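You operate a simulated robot arm through the tools that you are given. There is no shell and no other tool.

Carry out the task below with a simulated robot arm. There is one attempt and no reset: what you move stays moved.

TASK
Flush the crusted white nozzle, then lock it back in seat 2.
Fine: free the latch, push the nozzle into the basin seat, run water till the crust is gone, shut the valve, refit, latch to HOLD.

The check looks at the end state, three seconds after you hand in, the way a careful person would. Anything else that was tipped, shoved, dropped, spilled or broken makes it a failure.

THE ROBOT
A 5-joint arm with a three-finger gripper, fixed in place. Base frame: the origin is at the foot of the arm, x ahead of it, y to its left, z up. Units: m, rad, N and s.
With the tool pointing down near the work surface it reaches from about 0.32 to 0.66 m from the base axis. Its first joint turns from -2.897 to 2.897 rad. The tool tilts only in the upright plane through the base axis and itself; it spins freely about its own axis. Payload 1.37 kg.
The tool frame sits at the grasp point between the pads (the TCP): z along the fingers, y along the line on which they close. The tips reach 0.016 m beyond it. Largest opening 0.101 m; the body of the gripper starts 0.082 m behind the TCP.
Orientation is that of the tool frame in the base frame, as a unit quaternion [x, y, z, w]. With the fingers straight down and closing along the base's y, the tool's x points along the base's -x, its y along +y and its z along -z.

THE INTERFACE
- The arm moves only by the tool move_arm. Its argument "targets" is a list of rows, each a list of 2 entries, a list of its own where there are three numbers: the shift along the tool's x, y, z in m, then the turn, a rotation vector about the tool's x, y, z in rad. In form: [[[tx, ty, tz], [rx, ry, rz]], ...]. A call has 1 to 20 rows; each row shifts and turns the commanded pose from where the row before left it, along the tool's axes as they then stand. "gripper" is the gripper command, from -1 (shut) to 1 (fully open), values between in proportion, set as the call begins (left out, the last holds). Rows are played at 5 a second. More than 0.05 m and 0.15 rad between two rows, or a gripper value outside its range, and nothing of the call is played. Where a pose cannot be reached the arm comes as near as it can. A force on the tool above 40 N (or 10 N above the force at the start of the call, whichever is more), or a blocked arm, ends the call early, and 0.2 s more pass. Each finger travels about 0.045 m/s and halts on what it meets, pressing with about 24 N; the grip force reading is that of the motor and also rises with nothing between the fingers. The clock runs only during rows and for 0.2 s after the last one: add rows that do not move to give the fingers time. The reply holds the time, the measured pose of the TCP, the force on the tool along the base axes, the opening and the grip force, in the units named above and with some noise, with the torque about the TCP (base axes, N m) and any sound that the robot's microphone picked up, and new pictures: "pictures" is both (left out), scene, wrist or none.
- Cameras (640 x 400 px; columns grow to the right, rows downward): "scene" is fixed at [0.4002, -0.6356, 1.5925]; the picture's right is [0.98, -0.22, 0.00], its down [-0.15, -0.69, -0.70] and it looks along [0.15, 0.69, -0.71] (base axes); focal length 337 px, centre (320, 200). "wrist" rides on the gripper at [0.072, 0.02, -0.104] in the tool frame; the picture's right is [-0.26, 0.96, 0.00], its down [-0.76, -0.21, -0.62] and it looks along [-0.60, -0.16, 0.78] (tool axes); focal length 265 px, centre (320, 200). There is no depth. A picture from a camera that has moved, and an enlarged one, comes with that camera's place and axes in the base frame and with its lens. The place of the scene camera against the robot may be out by one fixed shift of up to 0.018 m in any direction.
- move_column(by): slides the trunk up (or, below 0, down) by that many m; the arm rides with it, the base frame stays. It gives what a move gives, with no picture.
- zoom(camera, box): a new picture of the part [left, top, right, bottom] of that camera's present view, enlarged. It takes no simulated time.
- sign_off(): hands the job in; it is judged then, once.

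Nothing tells you positions but the pictures and the camera data. Unless the task says otherwise, let go and move clear before handing in.

The tools are called after "Emit:" as name(argument=value, ...) on one line, values as JSON. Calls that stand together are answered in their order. move_arm: Moves the arm, as the interface text tells. Its arguments: {"type":"object","properties":{"targets":{"type":"array"},"gripper":{"type":"number"},"pictures":{"type":"string","enum":["both","scene","wrist","none"]}},"required":["targets"]} The other tools are called the same way: move_column (by) slides the trunk up or down; zoom (camera, box) takes an enlarged picture of a part of a camera's view; sign_off () hands the job in.

At the start:

```text
time: 0.0
ee_pos: [0.4005, 0.0848, 1.1356]
ee_rot: [0.0, 1.0, 0.0, 0.0]
force: [0.8, 0.1, 0.0]
wrist_torque: [-0.01, 0.0, 0.01]
width: 0.1006
grip_force: 0.2
trunk travel left (down, up): [-0.525, 0.065]
```

scene: 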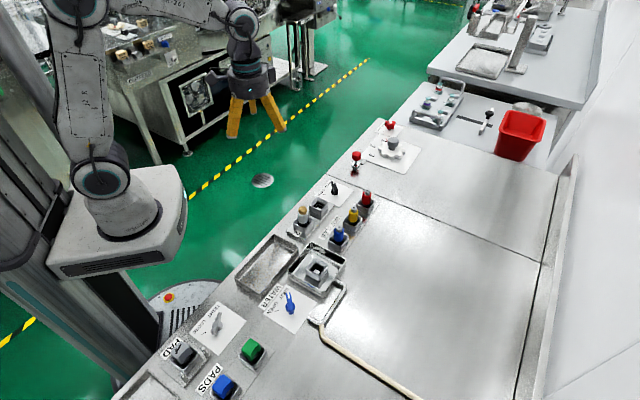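
wrist: 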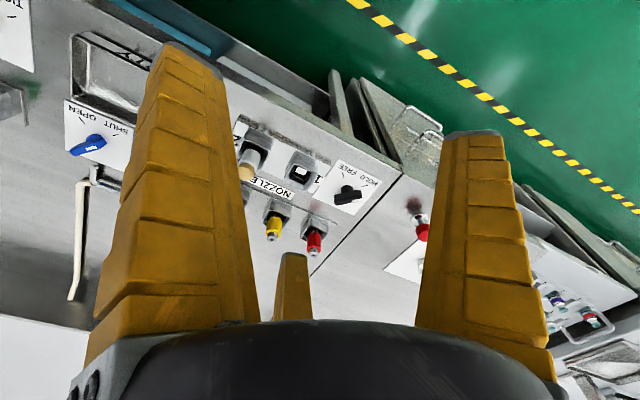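

I see a workbench with a nozzle rack, a basin with a seat, a water valve with a blue handle and a black HOLD/FREE latch. I'll zoom in to locate them before moving.

Emit:
zoom(camera="scene", box=[280, 160, 400, 235])

Emit:
zoom(camera="scene", box=[230, 220, 360, 340])

Emit:
zoom(camera="wrist", box=[220, 100, 400, 280])

Emit:
zoom(camera="wrist", box=[0, 0, 240, 200])

Emit:
zoom(camera="scene", box=[120, 280, 320, 400])

```text
5.33 times, centred on (340, 198) of scene
camera zoom: at [0.4002, -0.6356, 1.5925], right [0.98, -0.22, 0.0], down [-0.15, -0.69, -0.7], along [0.15, 0.69, -0.71], focal length 1798 px, centre (213, 213)
```

zoom: 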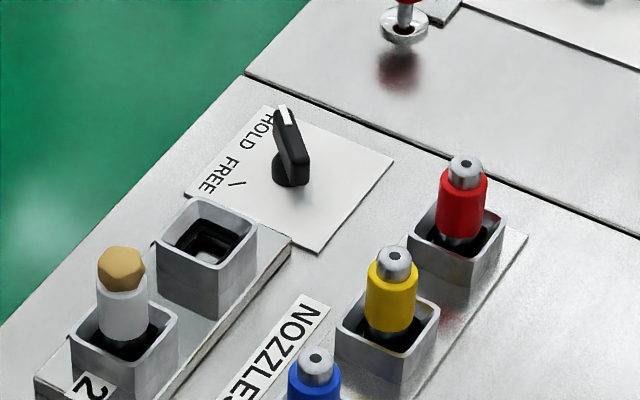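

```text
3.33 times, centred on (295, 280) of scene
camera zoom: at [0.4002, -0.6356, 1.5925], right [0.98, -0.22, 0.0], down [-0.15, -0.69, -0.7], along [0.15, 0.69, -0.71], focal length 1123 px, centre (403, -67)
```

zoom: 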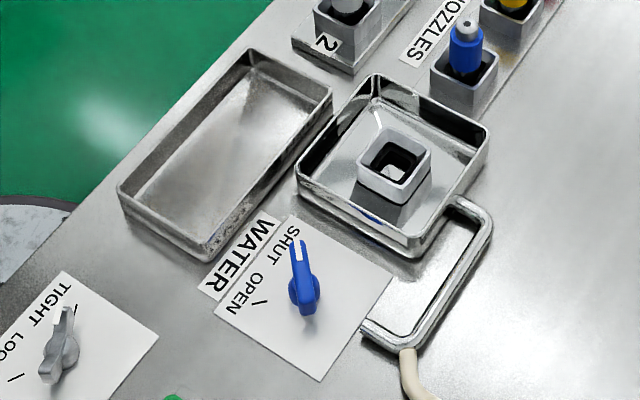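

```text
2.22 times, centred on (310, 190) of wrist
camera zoom: at [0.3299, 0.1052, 1.2408], right [0.26, 0.96, 0.0], down [0.76, -0.21, 0.62], along [0.6, -0.16, -0.78], focal length 590 px, centre (342, 222)
```

zoom: 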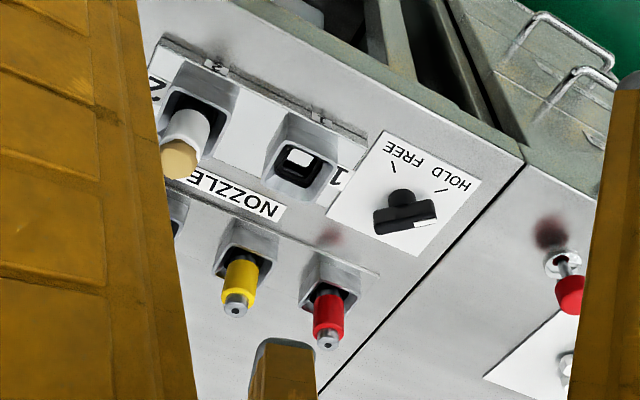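

```text
2.00 times, centred on (120, 100) of wrist
camera zoom: at [0.3299, 0.1052, 1.2408], right [0.26, 0.96, 0.0], down [0.76, -0.21, 0.62], along [0.6, -0.16, -0.78], focal length 531 px, centre (720, 400)
```

zoom: 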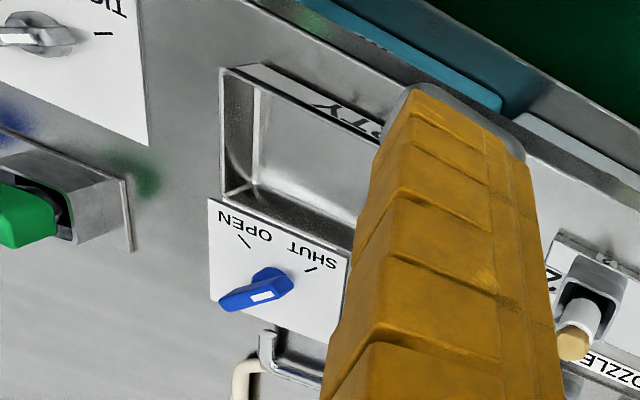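

```text
3.20 times, centred on (220, 340) of scene
camera zoom: at [0.4002, -0.6356, 1.5925], right [0.98, -0.22, 0.0], down [-0.15, -0.69, -0.7], along [0.15, 0.69, -0.71], focal length 1078 px, centre (640, -248)
```

zoom: 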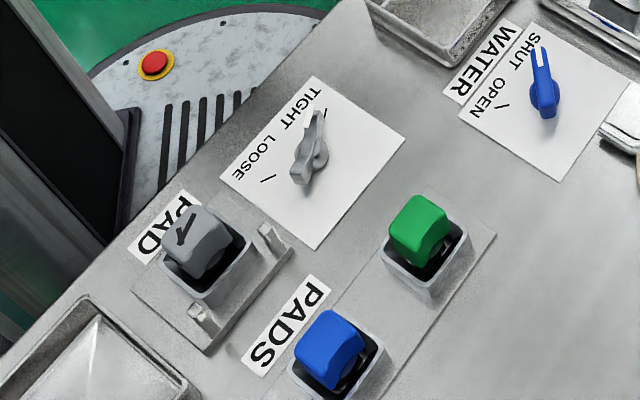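

The crusted nozzle is in seat 2 at about (0.48, -0.03), the latch at about (0.60, 0.08), the valve at about (0.41, -0.27) and the basin seat at about (0.49, -0.19). The bench top is around z 0.876. Next I'll lower the arm above the rack for a closer look.

Emit:
move_arm(targets=[[[-0.03, -0.01, 0.02], [0, 0, 0]], [[-0.03, -0.01, 0.02], [0, 0, 0]], [[-0.03, -0.01, 0.02], [0, 0, 0]], [[-0.03, -0.01, 0.02], [0, 0, 0]], [[0, 0, 0], [0, 0, 0]], [[0, 0, 0], [0, 0, 0]]])

```text
time: 1.4
ee_pos: [0.5204, 0.0436, 1.0584]
ee_rot: [0.0, 1.0, -0.001, 0.0]
force: [0.4, 0.1, 0.3]
wrist_torque: [0.0, -0.01, 0.02]
width: 0.1003
grip_force: 0.1
trunk travel left (down, up): [-0.525, 0.065]
camera wrist: at [0.4498, 0.0638, 1.1619], right [0.26, 0.96, 0.0], down [0.76, -0.21, 0.62], along [0.6, -0.16, -0.78], focal length 265 px, centre (320, 200)
```

scene: 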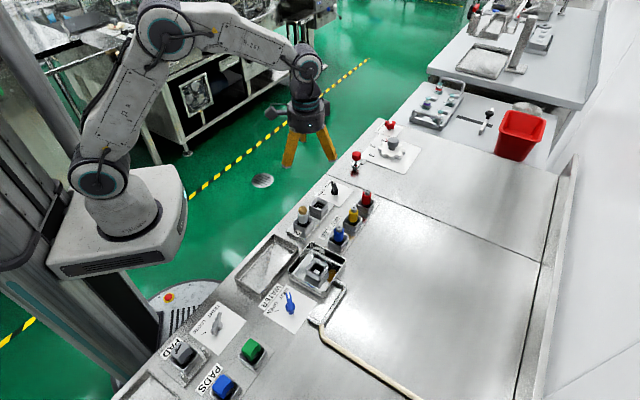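
wrist: 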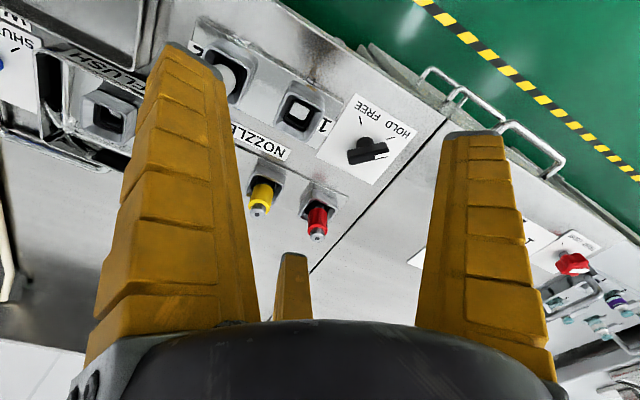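

The wrist view shows the latch and both rack seats. I'll zoom in on the gripper, the latch and the rack to check their shapes.

Emit:
zoom(camera="scene", box=[260, 80, 360, 180])

Emit:
zoom(camera="wrist", box=[180, 30, 420, 250])

Emit:
zoom(camera="scene", box=[285, 175, 345, 245])

```text
4.00 times, centred on (310, 130) of scene
camera zoom: at [0.4002, -0.6356, 1.5925], right [0.98, -0.22, 0.0], down [-0.15, -0.69, -0.7], along [0.15, 0.69, -0.71], focal length 1348 px, centre (360, 480)
```

zoom: 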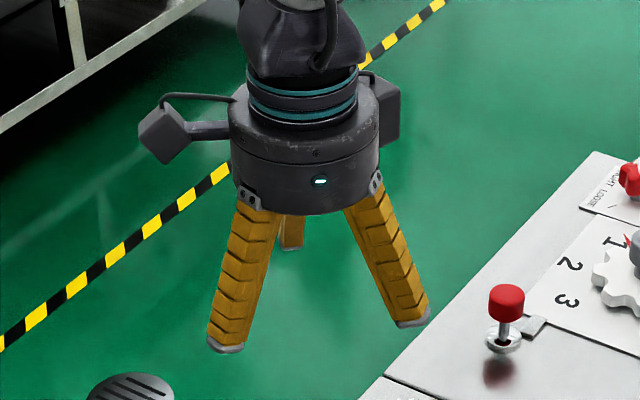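

```text
1.82 times, centred on (300, 140) of wrist
camera zoom: at [0.4498, 0.0638, 1.1619], right [0.26, 0.96, 0.0], down [0.76, -0.21, 0.62], along [0.6, -0.16, -0.78], focal length 483 px, centre (356, 309)
```

zoom: 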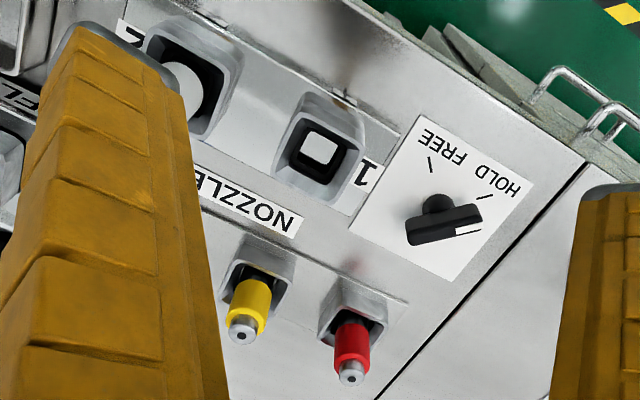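

```text
5.71 times, centred on (315, 210) of scene
camera zoom: at [0.4002, -0.6356, 1.5925], right [0.98, -0.22, 0.0], down [-0.15, -0.69, -0.7], along [0.15, 0.69, -0.71], focal length 1926 px, centre (349, 143)
```

zoom: 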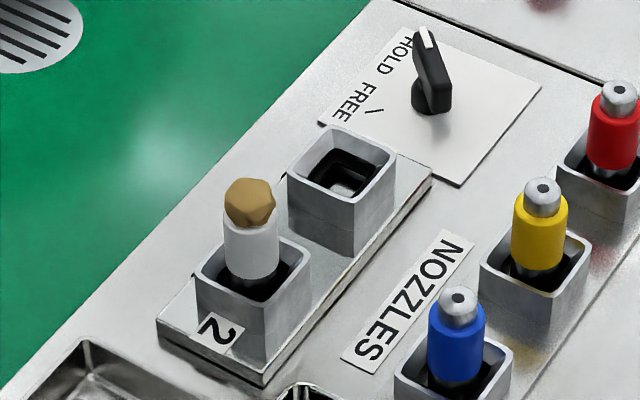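

The gripper renders with three prongs although the text describes two fingers. I'll close it here in free air to see how the fingers actually move.

Emit:
move_arm(targets=[[[0, 0, 0], [0, 0, 0]], [[0, 0, 0], [0, 0, 0]], [[0, 0, 0], [0, 0, 0]], [[0, 0, 0], [0, 0, 0]], [[0, 0, 0], [0, 0, 0]], [[0, 0, 0], [0, 0, 0]], [[0, 0, 0], [0, 0, 0]]], gripper=-1)

Emit:
zoom(camera="scene", box=[260, 80, 360, 180])

```text
time: 3.0
ee_pos: [0.5211, 0.0448, 1.0581]
ee_rot: [0.0, 1.0, 0.0, 0.0]
force: [0.0, -0.9, -0.7]
wrist_torque: [0.0, 0.0, 0.04]
width: 0.0
grip_force: 24.0
trunk travel left (down, up): [-0.525, 0.065]
camera wrist: at [0.4496, 0.064, 1.1621], right [0.26, 0.96, 0.0], down [0.76, -0.21, 0.62], along [0.6, -0.16, -0.78], focal length 265 px, centre (320, 200)
```

scene: 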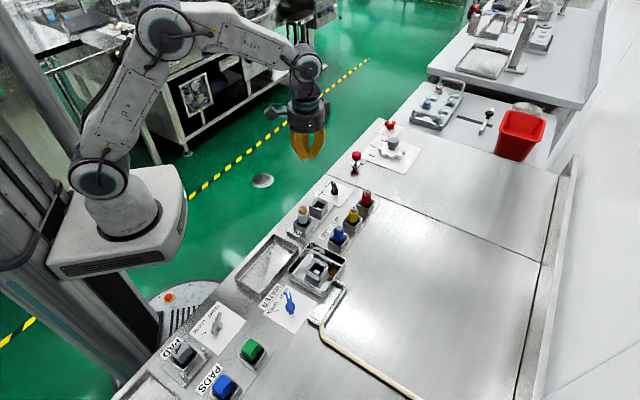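
wrist: 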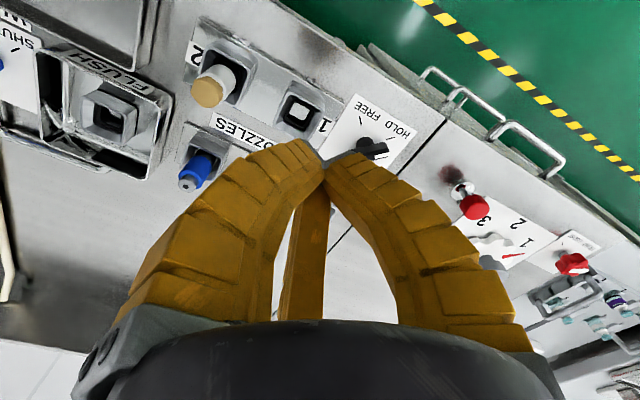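

```text
4.00 times, centred on (310, 130) of scene
camera zoom: at [0.4002, -0.6356, 1.5925], right [0.98, -0.22, 0.0], down [-0.15, -0.69, -0.7], along [0.15, 0.69, -0.71], focal length 1348 px, centre (360, 480)
```

zoom: 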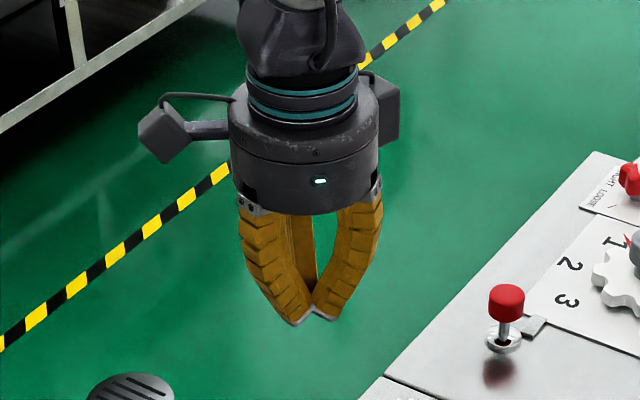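

The prongs curl in and meet at the TCP, so they close as one symmetric grip. Next I'll bring the wrist camera closer to measure the nozzle, the seats and the latch.

Emit:
move_arm(targets=[[[0.015, -0.01, 0.02], [0, 0, 0]], [[0.015, -0.01, 0.02], [0, 0, 0]], [[0, 0, 0], [0, 0, 0]]], pictures="wrist")

Emit:
zoom(camera="wrist", box=[140, 20, 340, 150])

Emit:
zoom(camera="wrist", box=[300, 20, 500, 150])

Emit:
zoom(camera="wrist", box=[0, 20, 200, 150])

```text
time: 3.8
ee_pos: [0.4905, 0.024, 1.0137]
ee_rot: [0.0, 1.0, 0.0, 0.0]
force: [-0.3, -0.5, -0.4]
wrist_torque: [0.0, 0.03, 0.0]
width: 0.0002
grip_force: 24.1
trunk travel left (down, up): [-0.525, 0.065]
camera wrist: at [0.4194, 0.044, 1.1197], right [0.26, 0.96, 0.0], down [0.76, -0.21, 0.62], along [0.6, -0.16, -0.78], focal length 265 px, centre (320, 200)
```

wrist: 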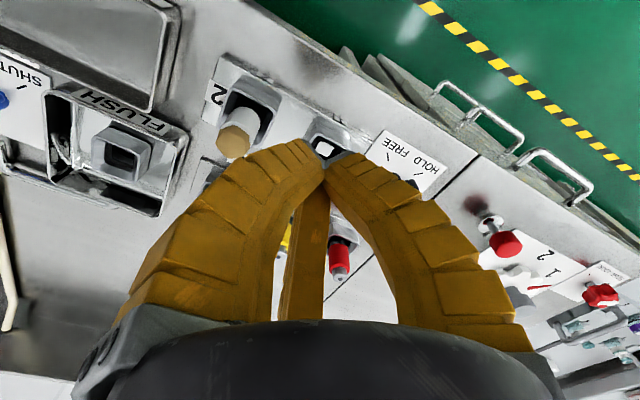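

```text
3.08 times, centred on (240, 85) of wrist
camera zoom: at [0.4194, 0.044, 1.1197], right [0.26, 0.96, 0.0], down [0.76, -0.21, 0.62], along [0.6, -0.16, -0.78], focal length 817 px, centre (566, 554)
```

zoom: 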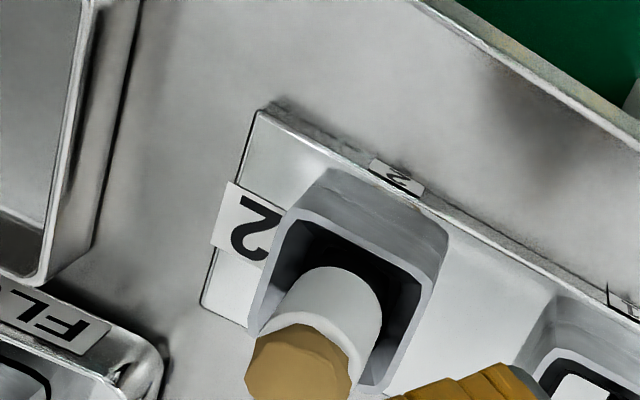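

```text
3.08 times, centred on (400, 85) of wrist
camera zoom: at [0.4194, 0.044, 1.1197], right [0.26, 0.96, 0.0], down [0.76, -0.21, 0.62], along [0.6, -0.16, -0.78], focal length 817 px, centre (74, 554)
```

zoom: 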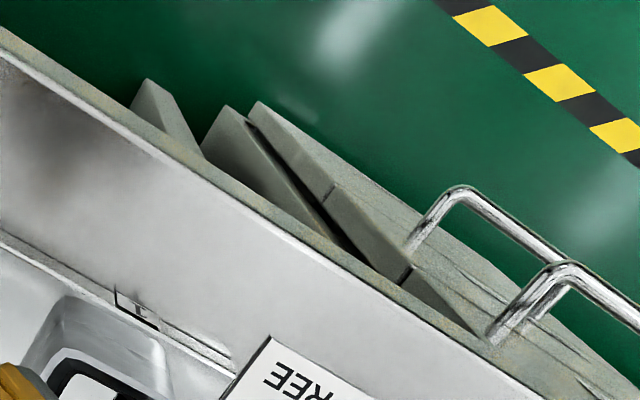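

```text
3.08 times, centred on (100, 85) of wrist
camera zoom: at [0.4194, 0.044, 1.1197], right [0.26, 0.96, 0.0], down [0.76, -0.21, 0.62], along [0.6, -0.16, -0.78], focal length 817 px, centre (997, 554)
```

zoom: 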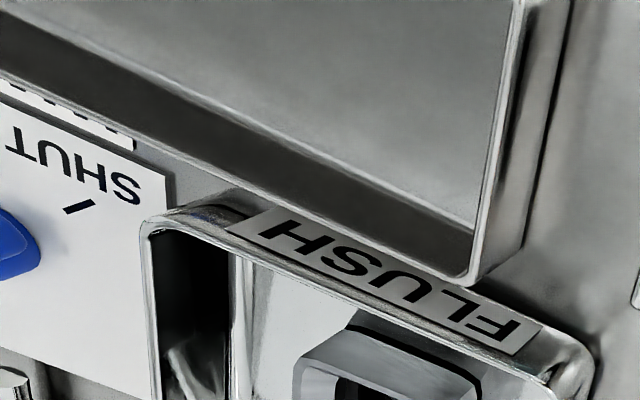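

The nozzle, seat 2 and the small tags on the rack plate are clear. Next I'll go above the latch lever with the fingers part open, spun 90° so they close across the lever.

Emit:
move_arm(targets=[[[-0.0274, 0.01375, 0], [0, 0, 0]], [[-0.0274, 0.01375, 0], [0, 0, 0]], [[-0.0274, 0.01375, 0], [0, 0, 0]], [[-0.0274, 0.01375, 0], [0, 0, 0]], [[0, 0, 0], [0, 0, 0.1428]], [[0, 0, 0], [0, 0, 0.1428]], [[0, 0, 0], [0, 0, 0.1428]], [[0, 0, 0], [0, 0, 0.1428]], [[0, 0, 0], [0, 0, 0.1428]], [[0, 0, 0], [0, 0, 0.1428]], [[0, 0, 0], [0, 0, 0.1428]], [[0, 0, 0], [0, 0, 0.1428]], [[0, 0, 0], [0, 0, 0.1428]], [[0, 0, 0], [0, 0, 0.1428]], [[0, 0, 0], [0, 0, 0.1428]], [[0, 0, 0], [0, 0, 0]]], gripper=-0.2)

Emit:
zoom(camera="wrist", box=[200, 50, 440, 200])

Emit:
zoom(camera="scene", box=[290, 130, 390, 200])

```text
time: 7.2
ee_pos: [0.6, 0.0814, 1.0171]
ee_rot: [0.708, 0.706, 0.0, 0.0]
force: [0.7, 0.1, 0.0]
wrist_torque: [0.01, 0.0, 0.02]
width: 0.0447
grip_force: 3.5
trunk travel left (down, up): [-0.525, 0.065]
camera wrist: at [0.6213, 0.1529, 1.121], right [0.96, -0.27, 0.0], down [-0.21, -0.76, 0.62], along [-0.17, -0.6, -0.78], focal length 265 px, centre (320, 200)
```

scene: 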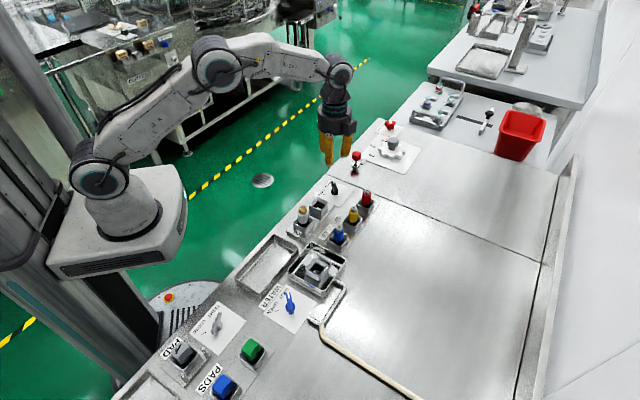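
wrist: 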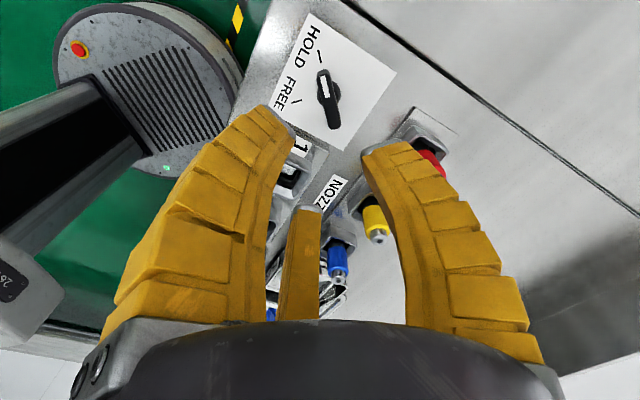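

```text
2.67 times, centred on (320, 125) of wrist
camera zoom: at [0.6213, 0.1529, 1.121], right [0.96, -0.27, 0.0], down [-0.21, -0.76, 0.62], along [-0.17, -0.6, -0.78], focal length 708 px, centre (320, 400)
```

zoom: 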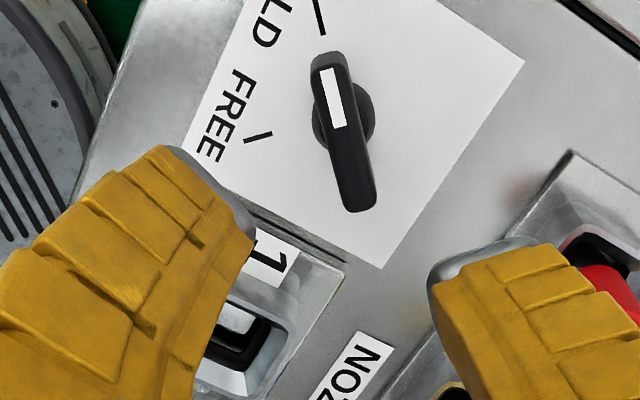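

```text
5.71 times, centred on (340, 165) of scene
camera zoom: at [0.4002, -0.6356, 1.5925], right [0.98, -0.22, 0.0], down [-0.15, -0.69, -0.7], along [0.15, 0.69, -0.71], focal length 1926 px, centre (206, 400)
```

zoom: 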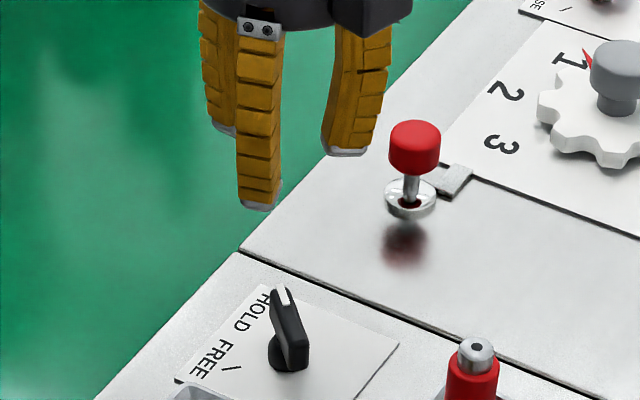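

The latch pivot triangulates to about (0.609, 0.078) with the lever along +y at HOLD, and the card surface is at about z 0.864. I'll lower towards the lever and check again.

Emit:
move_arm(targets=[[[-0.0017, 0.0044, 0.025], [0, 0, 0]], [[-0.0017, 0.0043, 0.025], [0, 0, 0]], [[0, 0, 0.025], [0, 0, 0]], [[0, 0, 0.017], [0, 0, 0]], [[0, 0, 0], [0, 0, 0]]])

Emit:
zoom(camera="wrist", box=[220, 80, 420, 240])

Emit:
zoom(camera="scene", box=[290, 130, 390, 210])

```text
time: 8.4
ee_pos: [0.6089, 0.0755, 0.9236]
ee_rot: [0.706, 0.708, 0.0, 0.0]
force: [0.0, 0.4, 0.6]
wrist_torque: [0.0, 0.0, -0.02]
width: 0.0446
grip_force: 2.9
trunk travel left (down, up): [-0.525, 0.065]
camera wrist: at [0.6299, 0.1486, 1.0285], right [0.96, -0.26, 0.0], down [-0.21, -0.76, 0.62], along [-0.16, -0.6, -0.78], focal length 265 px, centre (320, 200)
```

scene: 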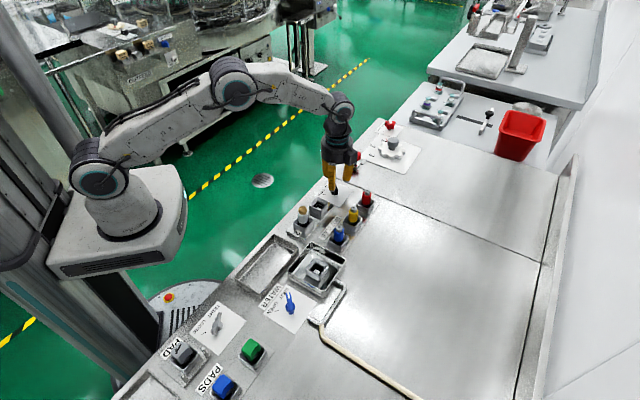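
wrist: 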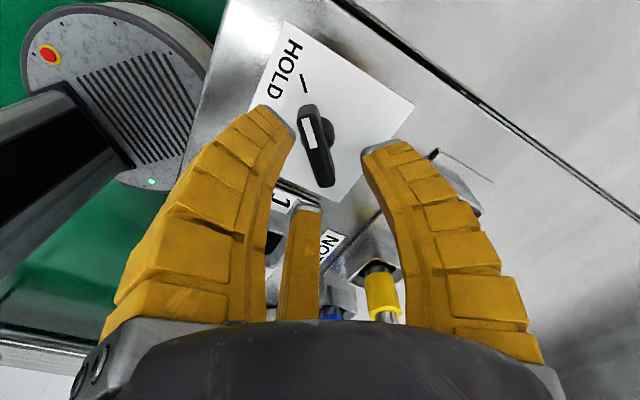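

```text
2.50 times, centred on (320, 160) of wrist
camera zoom: at [0.6299, 0.1486, 1.0285], right [0.96, -0.26, 0.0], down [-0.21, -0.76, 0.62], along [-0.16, -0.6, -0.78], focal length 664 px, centre (320, 300)
```

zoom: 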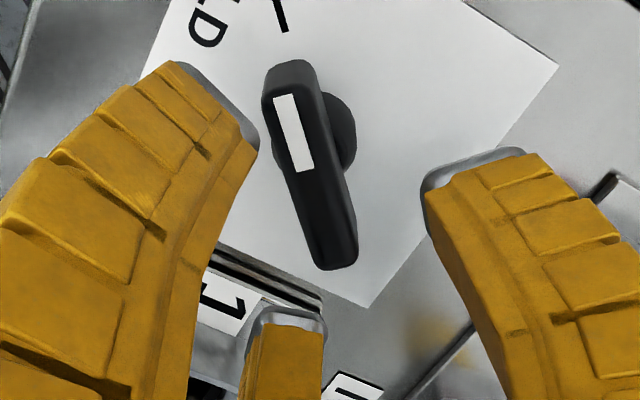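

```text
5.00 times, centred on (340, 170) of scene
camera zoom: at [0.4002, -0.6356, 1.5925], right [0.98, -0.22, 0.0], down [-0.15, -0.69, -0.7], along [0.15, 0.69, -0.71], focal length 1685 px, centre (220, 350)
```

zoom: 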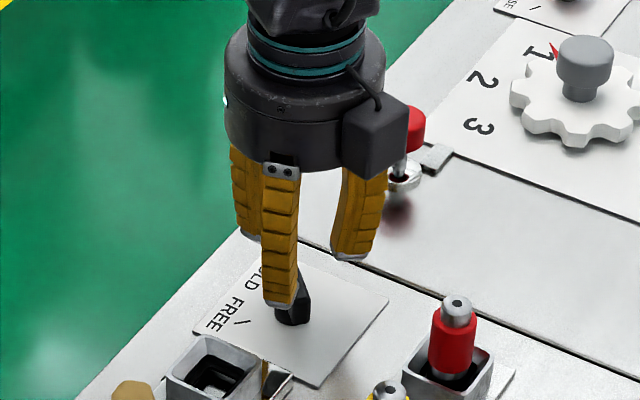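

The lever sits centred between the fingers. I'll descend the last 31 mm and close on it.

Emit:
move_arm(targets=[[[0.0015, 0.0005, 0.011], [0, 0, 0]], [[0, 0, 0.01], [0, 0, 0]], [[0, 0, 0.01], [0, 0, 0]], [[0, 0, 0], [0, 0, 0]]], pictures="wrist")

Emit:
move_arm(targets=[[[0, 0, 0], [0, 0, 0]], [[0, 0, 0], [0, 0, 0]], [[0, 0, 0], [0, 0, 0]], [[0, 0, 0], [0, 0, 0]]], gripper=-1)

Emit:
zoom(camera="wrist", box=[220, 80, 420, 240])

```text
time: 9.4
ee_pos: [0.609, 0.0786, 0.8935]
ee_rot: [0.707, 0.707, 0.0, 0.0]
force: [-0.2, 0.4, 1.0]
wrist_torque: [-0.02, 0.04, -0.01]
width: 0.0445
grip_force: 2.8
trunk travel left (down, up): [-0.525, 0.065]
camera wrist: at [0.6302, 0.1511, 0.9972], right [0.96, -0.26, 0.0], down [-0.21, -0.76, 0.62], along [-0.16, -0.6, -0.78], focal length 265 px, centre (320, 200)
```

wrist: 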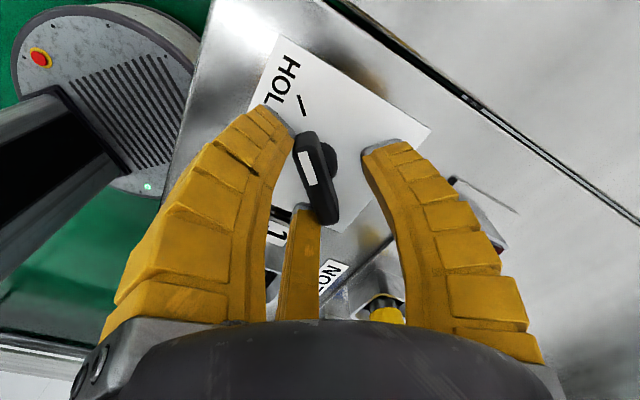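

```text
time: 10.4
ee_pos: [0.6039, 0.0791, 0.8929]
ee_rot: [0.707, 0.708, -0.004, -0.003]
force: [-26.4, 2.1, -4.4]
wrist_torque: [0.06, 0.15, -0.02]
width: 0.0165
grip_force: 27.8
trunk travel left (down, up): [-0.525, 0.065]
camera wrist: at [0.6256, 0.1512, 0.9966], right [0.96, -0.26, -0.01], down [-0.2, -0.76, 0.62], along [-0.17, -0.6, -0.78], focal length 265 px, centre (320, 200)
```

scene: 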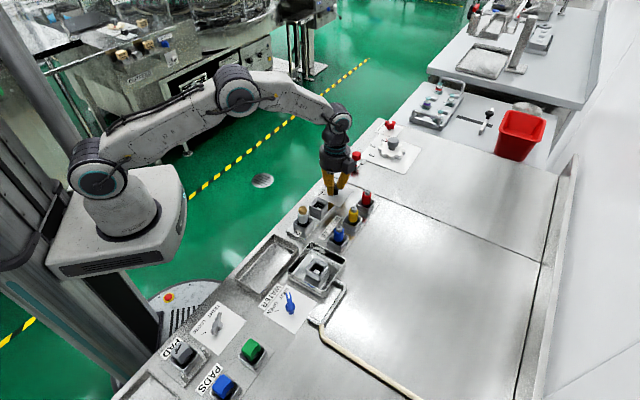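
wrist: 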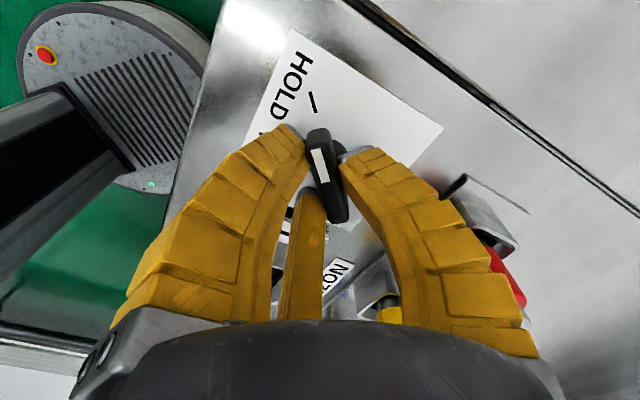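

```text
2.50 times, centred on (320, 160) of wrist
camera zoom: at [0.6256, 0.1512, 0.9966], right [0.96, -0.26, -0.01], down [-0.2, -0.76, 0.62], along [-0.17, -0.6, -0.78], focal length 664 px, centre (320, 300)
```

zoom: 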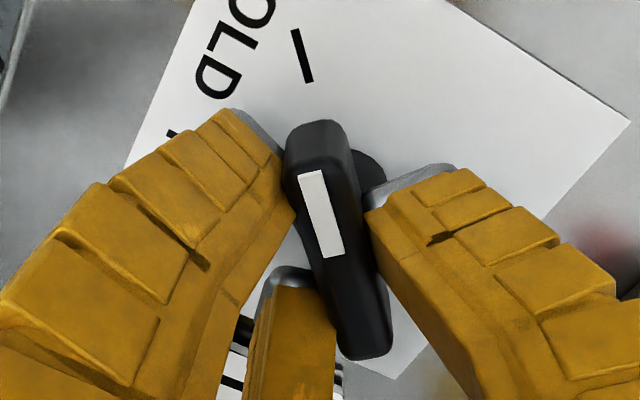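

The gripper stopped at 16.5 mm with about 26 N of side load and was pulled 5 mm in -x, so my centring is off. I'll shift the command in -x to take the load off and see how it responds.

Emit:
move_arm(targets=[[[0, -0.0025, 0], [0, 0, 0]], [[0, -0.0025, 0], [0, 0, 0]], [[0, 0, 0], [0, 0, 0]], [[0, 0, 0], [0, 0, 0]]], pictures="wrist")

Emit:
zoom(camera="wrist", box=[220, 80, 420, 240])

Emit:
zoom(camera="scene", box=[300, 140, 380, 220])

```text
time: 11.4
ee_pos: [0.6047, 0.0796, 0.8929]
ee_rot: [0.707, 0.707, -0.002, -0.001]
force: [-14.4, -1.7, -10.5]
wrist_torque: [-0.02, 0.06, -0.02]
width: 0.0148
grip_force: 27.9
trunk travel left (down, up): [-0.525, 0.065]
camera wrist: at [0.6246, 0.151, 0.9974], right [0.96, -0.26, 0.0], down [-0.21, -0.76, 0.62], along [-0.17, -0.6, -0.78], focal length 265 px, centre (320, 200)
```

wrist: 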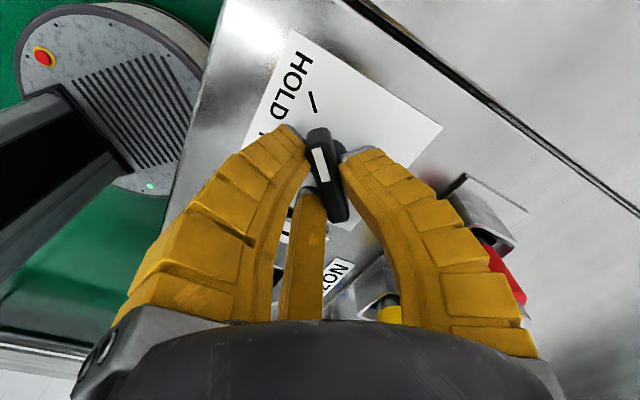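

```text
2.50 times, centred on (320, 160) of wrist
camera zoom: at [0.6246, 0.151, 0.9974], right [0.96, -0.26, 0.0], down [-0.21, -0.76, 0.62], along [-0.17, -0.6, -0.78], focal length 664 px, centre (320, 300)
```

zoom: 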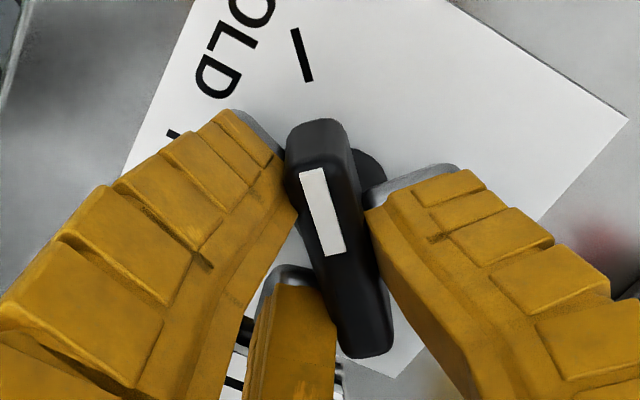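

```text
5.00 times, centred on (340, 180) of scene
camera zoom: at [0.4002, -0.6356, 1.5925], right [0.98, -0.22, 0.0], down [-0.15, -0.69, -0.7], along [0.15, 0.69, -0.71], focal length 1685 px, centre (220, 300)
```

zoom: 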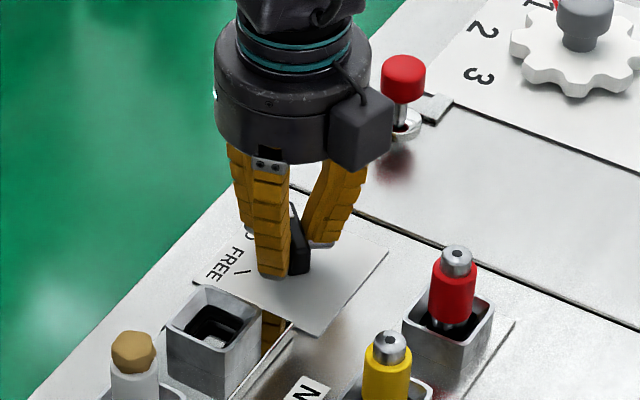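

The load fell to -14 N while the TCP stayed near x = 0.6045. I'll open slightly and re-close at this shifted command to see where the lever is really centred.

Emit:
move_arm(targets=[[[0, 0, 0], [0, 0, 0]], [[0, 0, 0], [0, 0, 0]], [[0, 0, 0], [0, 0, 0]], [[0, 0, 0], [0, 0, 0]]], gripper=-0.4, pictures="wrist")

Emit:
zoom(camera="wrist", box=[220, 80, 420, 240])

Emit:
move_arm(targets=[[[0, 0, 0], [0, 0, 0]], [[0, 0, 0], [0, 0, 0]], [[0, 0, 0], [0, 0, 0]]], gripper=-1, pictures="none")

```text
time: 12.4
ee_pos: [0.6051, 0.0785, 0.8928]
ee_rot: [0.707, 0.707, 0.001, 0.001]
force: [0.5, -0.4, -0.3]
wrist_torque: [-0.02, 0.01, -0.01]
width: 0.0351
grip_force: 3.0
trunk travel left (down, up): [-0.525, 0.065]
camera wrist: at [0.6259, 0.1514, 0.9976], right [0.96, -0.26, 0.0], down [-0.21, -0.76, 0.62], along [-0.16, -0.6, -0.78], focal length 265 px, centre (320, 200)
```

wrist: 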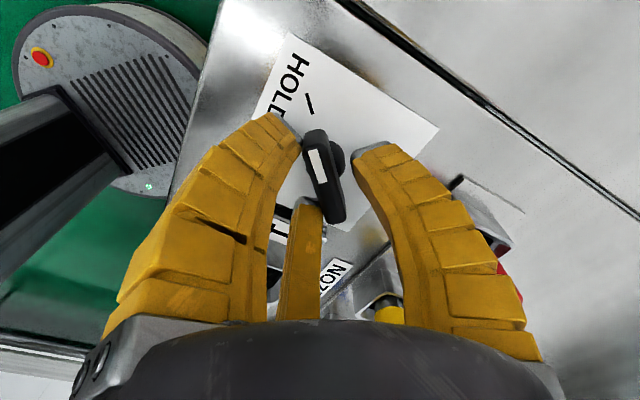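

```text
2.50 times, centred on (320, 160) of wrist
camera zoom: at [0.6259, 0.1514, 0.9976], right [0.96, -0.26, 0.0], down [-0.21, -0.76, 0.62], along [-0.16, -0.6, -0.78], focal length 664 px, centre (320, 300)
```

zoom: 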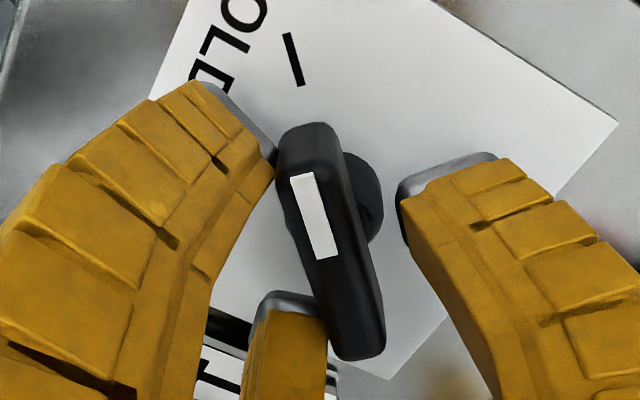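

```text
time: 13.2
ee_pos: [0.604, 0.0795, 0.8931]
ee_rot: [0.707, 0.707, 0.0, -0.001]
force: [-7.0, 0.4, 0.2]
wrist_torque: [0.01, -0.01, 0.03]
width: 0.0171
grip_force: 28.0
trunk travel left (down, up): [-0.525, 0.065]
```

Re-closed, the side load is only -7 N. The fingers behave as three prongs, one on +x and two on -x, so the lever sits a few mm off the TCP towards tool +y. I'll turn the lever from HOLD towards FREE in stages, pivoting about that offset and watching the force.

Emit:
move_arm(targets=[[[0, -0.001, 0], [0, 0, 0]], [[-0.0006, 0, 0], [0, 0, -0.12]], [[-0.0006, 0, 0], [0, 0, -0.12]], [[-0.0006, 0, 0], [0, 0, -0.12]], [[0, 0, 0], [0, 0, 0]]])

Emit:
zoom(camera="wrist", box=[220, 80, 420, 240])

```text
time: 14.4
ee_pos: [0.6033, 0.0765, 0.8926]
ee_rot: [0.568, 0.823, -0.001, 0.0]
force: [-11.5, 2.8, -5.1]
wrist_torque: [0.11, 0.0, 0.0]
width: 0.0161
grip_force: 27.6
trunk travel left (down, up): [-0.525, 0.065]
camera wrist: at [0.5973, 0.1519, 0.9978], right [1.0, 0.09, 0.0], down [0.08, -0.78, 0.62], along [0.06, -0.62, -0.78], focal length 265 px, centre (320, 200)
```

scene: 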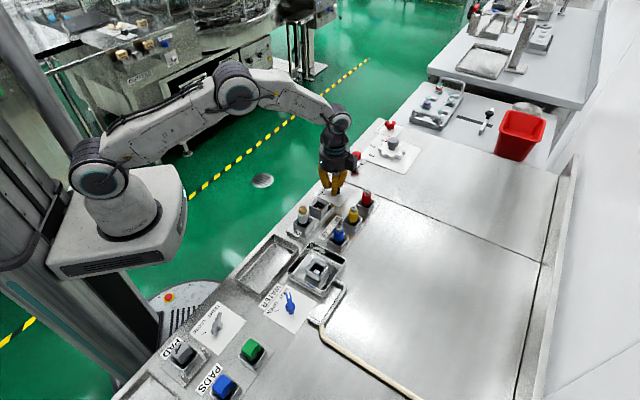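
wrist: 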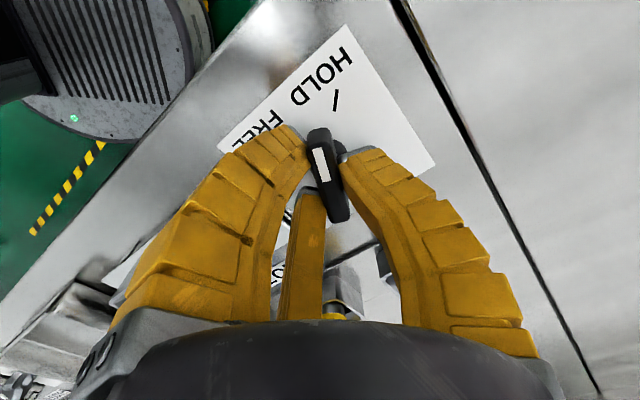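

```text
2.50 times, centred on (320, 160) of wrist
camera zoom: at [0.5973, 0.1519, 0.9978], right [1.0, 0.09, 0.0], down [0.08, -0.78, 0.62], along [0.06, -0.62, -0.78], focal length 664 px, centre (320, 300)
```

zoom: 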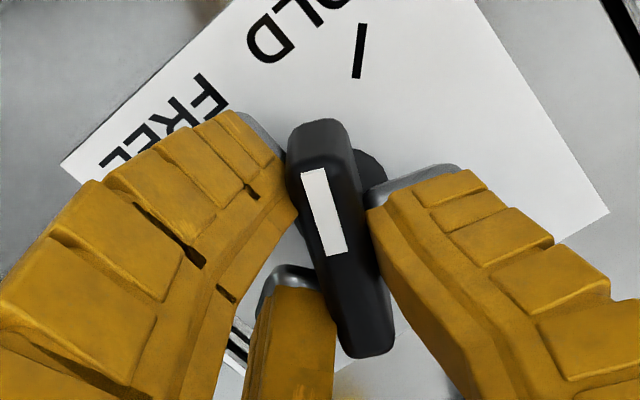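

The lever is turning with the gripper, about 20° so far. I'll continue and trim the side load.

Emit:
move_arm(targets=[[[-0.0006, -0.0007, 0], [0, 0, -0.13]], [[-0.0006, -0.0007, 0], [0, 0, -0.13]], [[-0.0006, 0, 0], [0, 0, -0.13]], [[-0.0006, 0, 0], [0, 0, -0.13]], [[0, 0, 0], [0, 0, 0]]], pictures="wrist")

```text
time: 15.6
ee_pos: [0.6034, 0.0757, 0.8935]
ee_rot: [0.338, 0.941, -0.001, -0.001]
force: [-6.2, 1.4, -5.7]
wrist_torque: [0.09, 0.02, 0.02]
width: 0.015
grip_force: 28.6
trunk travel left (down, up): [-0.525, 0.065]
camera wrist: at [0.5618, 0.136, 0.998], right [0.82, 0.58, 0.0], down [0.45, -0.64, 0.62], along [0.36, -0.51, -0.78], focal length 265 px, centre (320, 200)
```

wrist: 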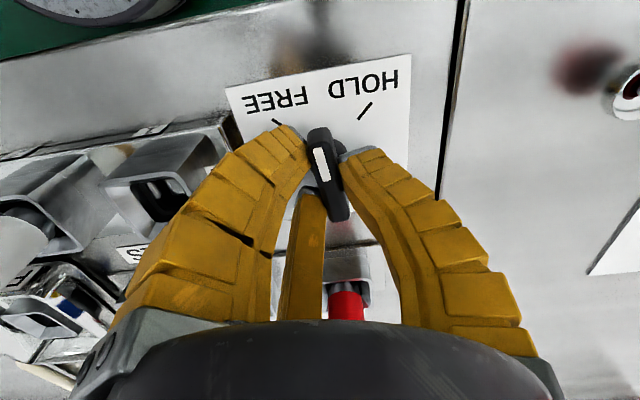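

It's past the halfway point with low force. I'll continue towards FREE.

Emit:
move_arm(targets=[[[-0.0006, -0.0003, 0], [0, 0, -0.13]], [[-0.0006, -0.0003, 0], [0, 0, -0.13]], [[-0.0006, 0, 0], [0, 0, -0.13]], [[-0.0006, 0, 0], [0, 0, -0.13]], [[-0.0006, 0, 0], [0, 0, -0.13]], [[0, 0, 0], [0, 0, 0]]])

Emit:
zoom(camera="wrist", box=[220, 80, 420, 240])

```text
time: 17.0
ee_pos: [0.6063, 0.0738, 0.893]
ee_rot: [0.018, 1.0, -0.001, 0.001]
force: [0.7, 1.9, 1.5]
wrist_torque: [0.1, 0.02, 0.02]
width: 0.0146
grip_force: 27.6
trunk travel left (down, up): [-0.525, 0.065]
camera wrist: at [0.5361, 0.0955, 0.998], right [0.3, 0.95, 0.0], down [0.75, -0.24, 0.62], along [0.59, -0.19, -0.78], focal length 265 px, centre (320, 200)
```

scene: 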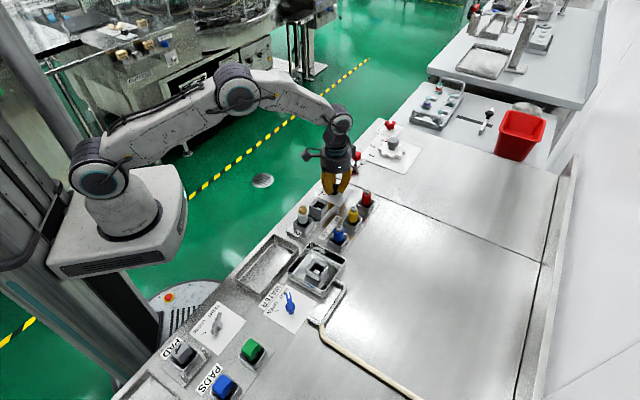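
wrist: 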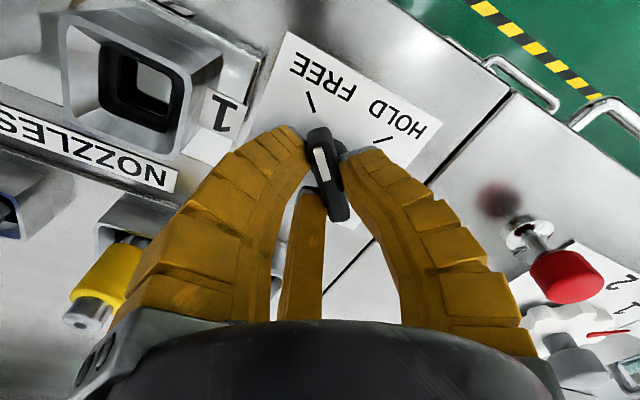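

```text
2.50 times, centred on (320, 160) of wrist
camera zoom: at [0.5361, 0.0955, 0.998], right [0.3, 0.95, 0.0], down [0.75, -0.24, 0.62], along [0.59, -0.19, -0.78], focal length 664 px, centre (320, 300)
```

zoom: 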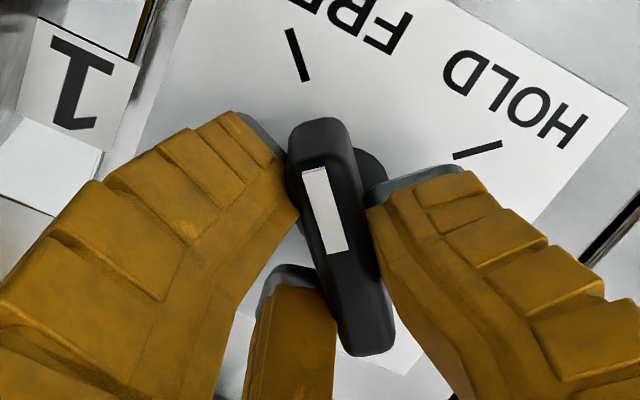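

The lever now lines up with the FREE tick. I'll nudge it the last few degrees, then release and rise.

Emit:
move_arm(targets=[[[-0.0002, 0, 0], [0, 0, -0.05]], [[0, 0, 0], [0, 0, 0]]], pictures="none")

Emit:
move_arm(targets=[[[0, 0, 0], [0, 0, 0]], [[0, 0, 0], [0, 0, 0]], [[0, 0, 0], [0, 0, 0]], [[0, 0, 0], [0, 0, 0]]], gripper=-0.1, pictures="none")

Emit:
move_arm(targets=[[[0, 0, -0.02], [0, 0, 0]], [[0, 0, -0.03], [0, 0, 0]], [[0, 0, -0.03], [0, 0, 0]], [[0, 0, -0.03], [0, 0, 0]], [[0, 0, 0], [0, 0, 0]]])

Emit:
zoom(camera="wrist", box=[220, 20, 420, 180])

Emit:
zoom(camera="scene", box=[285, 165, 385, 245])

```text
time: 17.6
ee_pos: [0.6078, 0.0715, 0.8927]
ee_rot: [-0.006, 1.0, 0.001, 0.001]
force: [2.8, -0.1, 3.3]
wrist_torque: [0.09, 0.04, -0.23]
width: 0.0142
grip_force: 27.6
trunk travel left (down, up): [-0.525, 0.065]
```

```text
time: 18.6
ee_pos: [0.6053, 0.0723, 0.8933]
ee_rot: [-0.006, 1.0, 0.0, -0.001]
force: [-0.3, -0.1, 0.7]
wrist_torque: [0.01, 0.01, 0.0]
width: 0.0497
grip_force: 2.8
trunk travel left (down, up): [-0.525, 0.065]
```

```text
time: 19.8
ee_pos: [0.6067, 0.0716, 1.0026]
ee_rot: [-0.005, 1.0, 0.0, 0.0]
force: [-0.8, 0.3, 0.7]
wrist_torque: [-0.01, -0.01, -0.03]
width: 0.0495
grip_force: 3.2
trunk travel left (down, up): [-0.525, 0.065]
camera wrist: at [0.5347, 0.0917, 1.1071], right [0.25, 0.97, 0.0], down [0.76, -0.2, 0.62], along [0.6, -0.16, -0.78], focal length 265 px, centre (320, 200)
```

scene: 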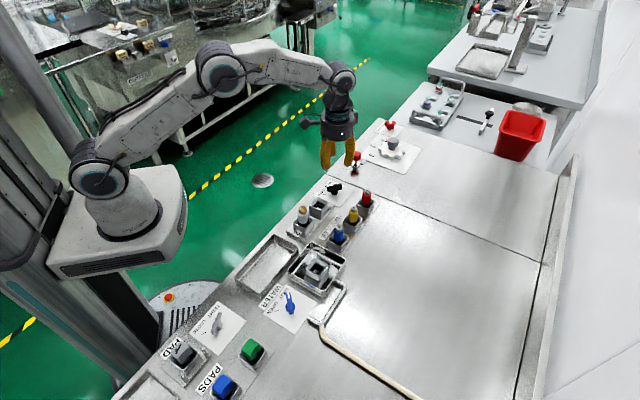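
wrist: 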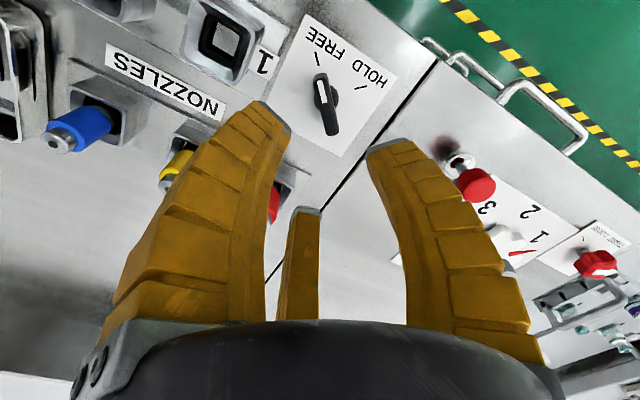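

```text
2.50 times, centred on (320, 100) of wrist
camera zoom: at [0.5347, 0.0917, 1.1071], right [0.25, 0.97, 0.0], down [0.76, -0.2, 0.62], along [0.6, -0.16, -0.78], focal length 664 px, centre (320, 450)
```

zoom: 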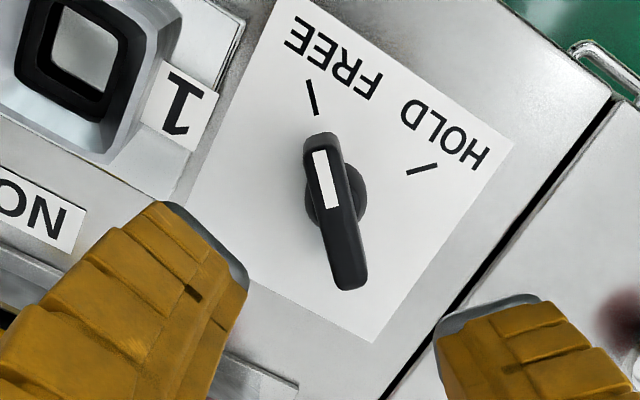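

```text
5.00 times, centred on (335, 205) of scene
camera zoom: at [0.4002, -0.6356, 1.5925], right [0.98, -0.22, 0.0], down [-0.15, -0.69, -0.7], along [0.15, 0.69, -0.71], focal length 1685 px, centre (245, 175)
```

zoom: 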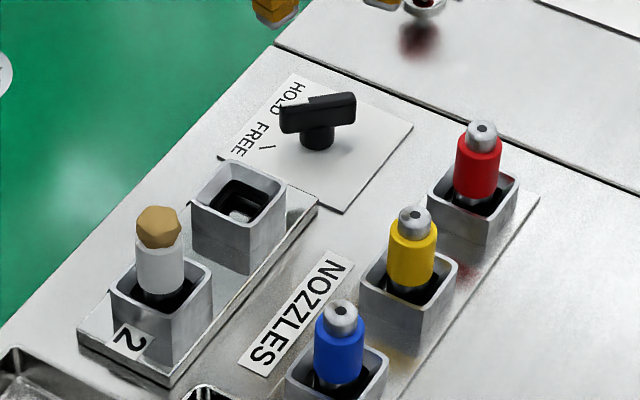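

The latch reads FREE. Next I'll move above the crusted nozzle and refine its position from there.

Emit:
move_arm(targets=[[[0.0303, -0.0278, -0.003], [0, 0, 0]], [[0.0303, -0.0278, -0.003], [0, 0, 0]], [[0.0303, -0.0278, -0.003], [0, 0, 0]], [[0.0303, -0.0278, -0.003], [0, 0, 0.0]], [[0, 0, 0], [0, 0, 0]], [[0, 0, 0], [0, 0, 0]]], gripper=0.2)

Emit:
zoom(camera="wrist", box=[220, 60, 420, 220])

Emit:
zoom(camera="scene", box=[260, 150, 360, 230])

```text
time: 21.2
ee_pos: [0.4865, -0.0384, 1.0133]
ee_rot: [-0.006, 1.0, 0.001, 0.0]
force: [-0.7, 0.1, 0.0]
wrist_torque: [0.01, -0.02, 0.03]
width: 0.064
grip_force: 2.6
trunk travel left (down, up): [-0.525, 0.065]
camera wrist: at [0.4142, -0.0198, 1.1182], right [0.25, 0.97, 0.0], down [0.76, -0.2, 0.62], along [0.6, -0.16, -0.78], focal length 265 px, centre (320, 200)
```

scene: 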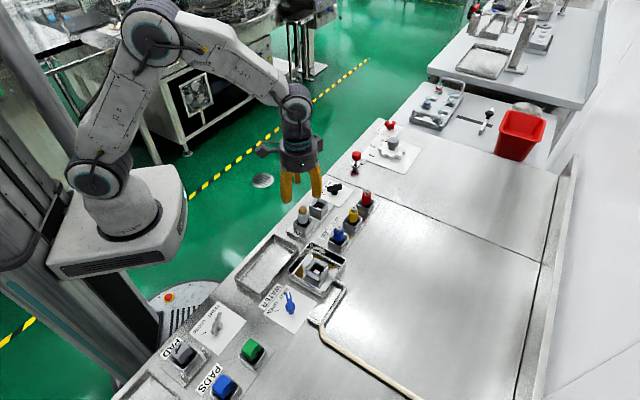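
wrist: 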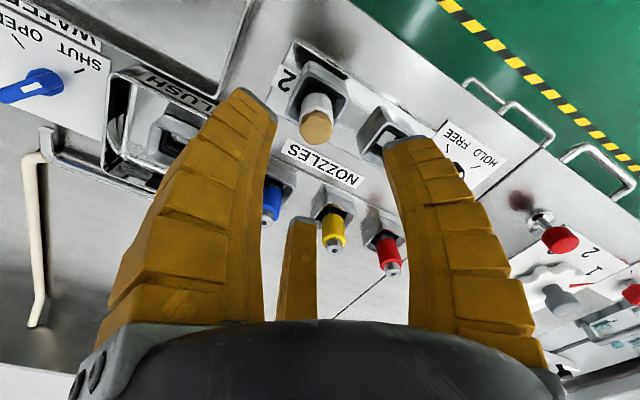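

```text
2.50 times, centred on (320, 140) of wrist
camera zoom: at [0.4142, -0.0198, 1.1182], right [0.25, 0.97, 0.0], down [0.76, -0.2, 0.62], along [0.6, -0.16, -0.78], focal length 664 px, centre (320, 350)
```

zoom: 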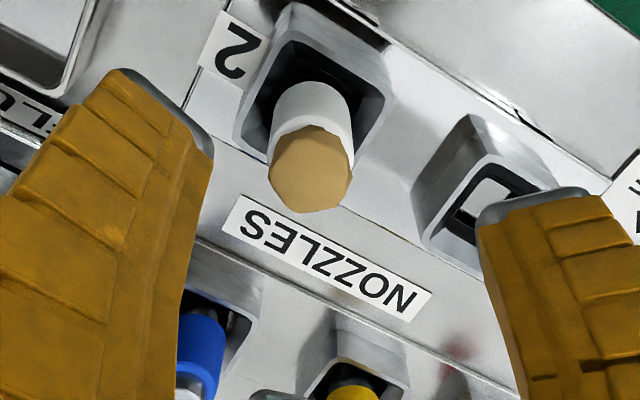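

```text
5.00 times, centred on (310, 190) of scene
camera zoom: at [0.4002, -0.6356, 1.5925], right [0.98, -0.22, 0.0], down [-0.15, -0.69, -0.7], along [0.15, 0.69, -0.71], focal length 1685 px, centre (370, 250)
```

zoom: 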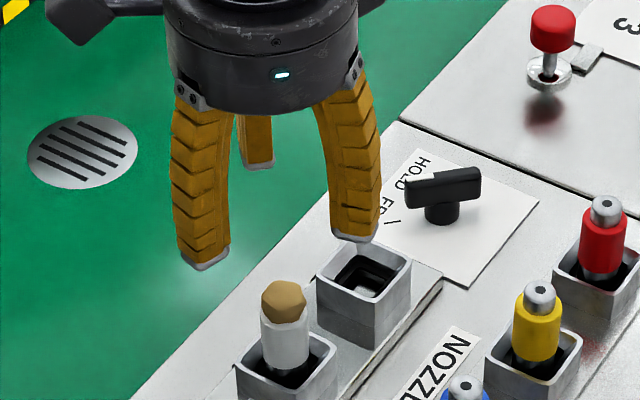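

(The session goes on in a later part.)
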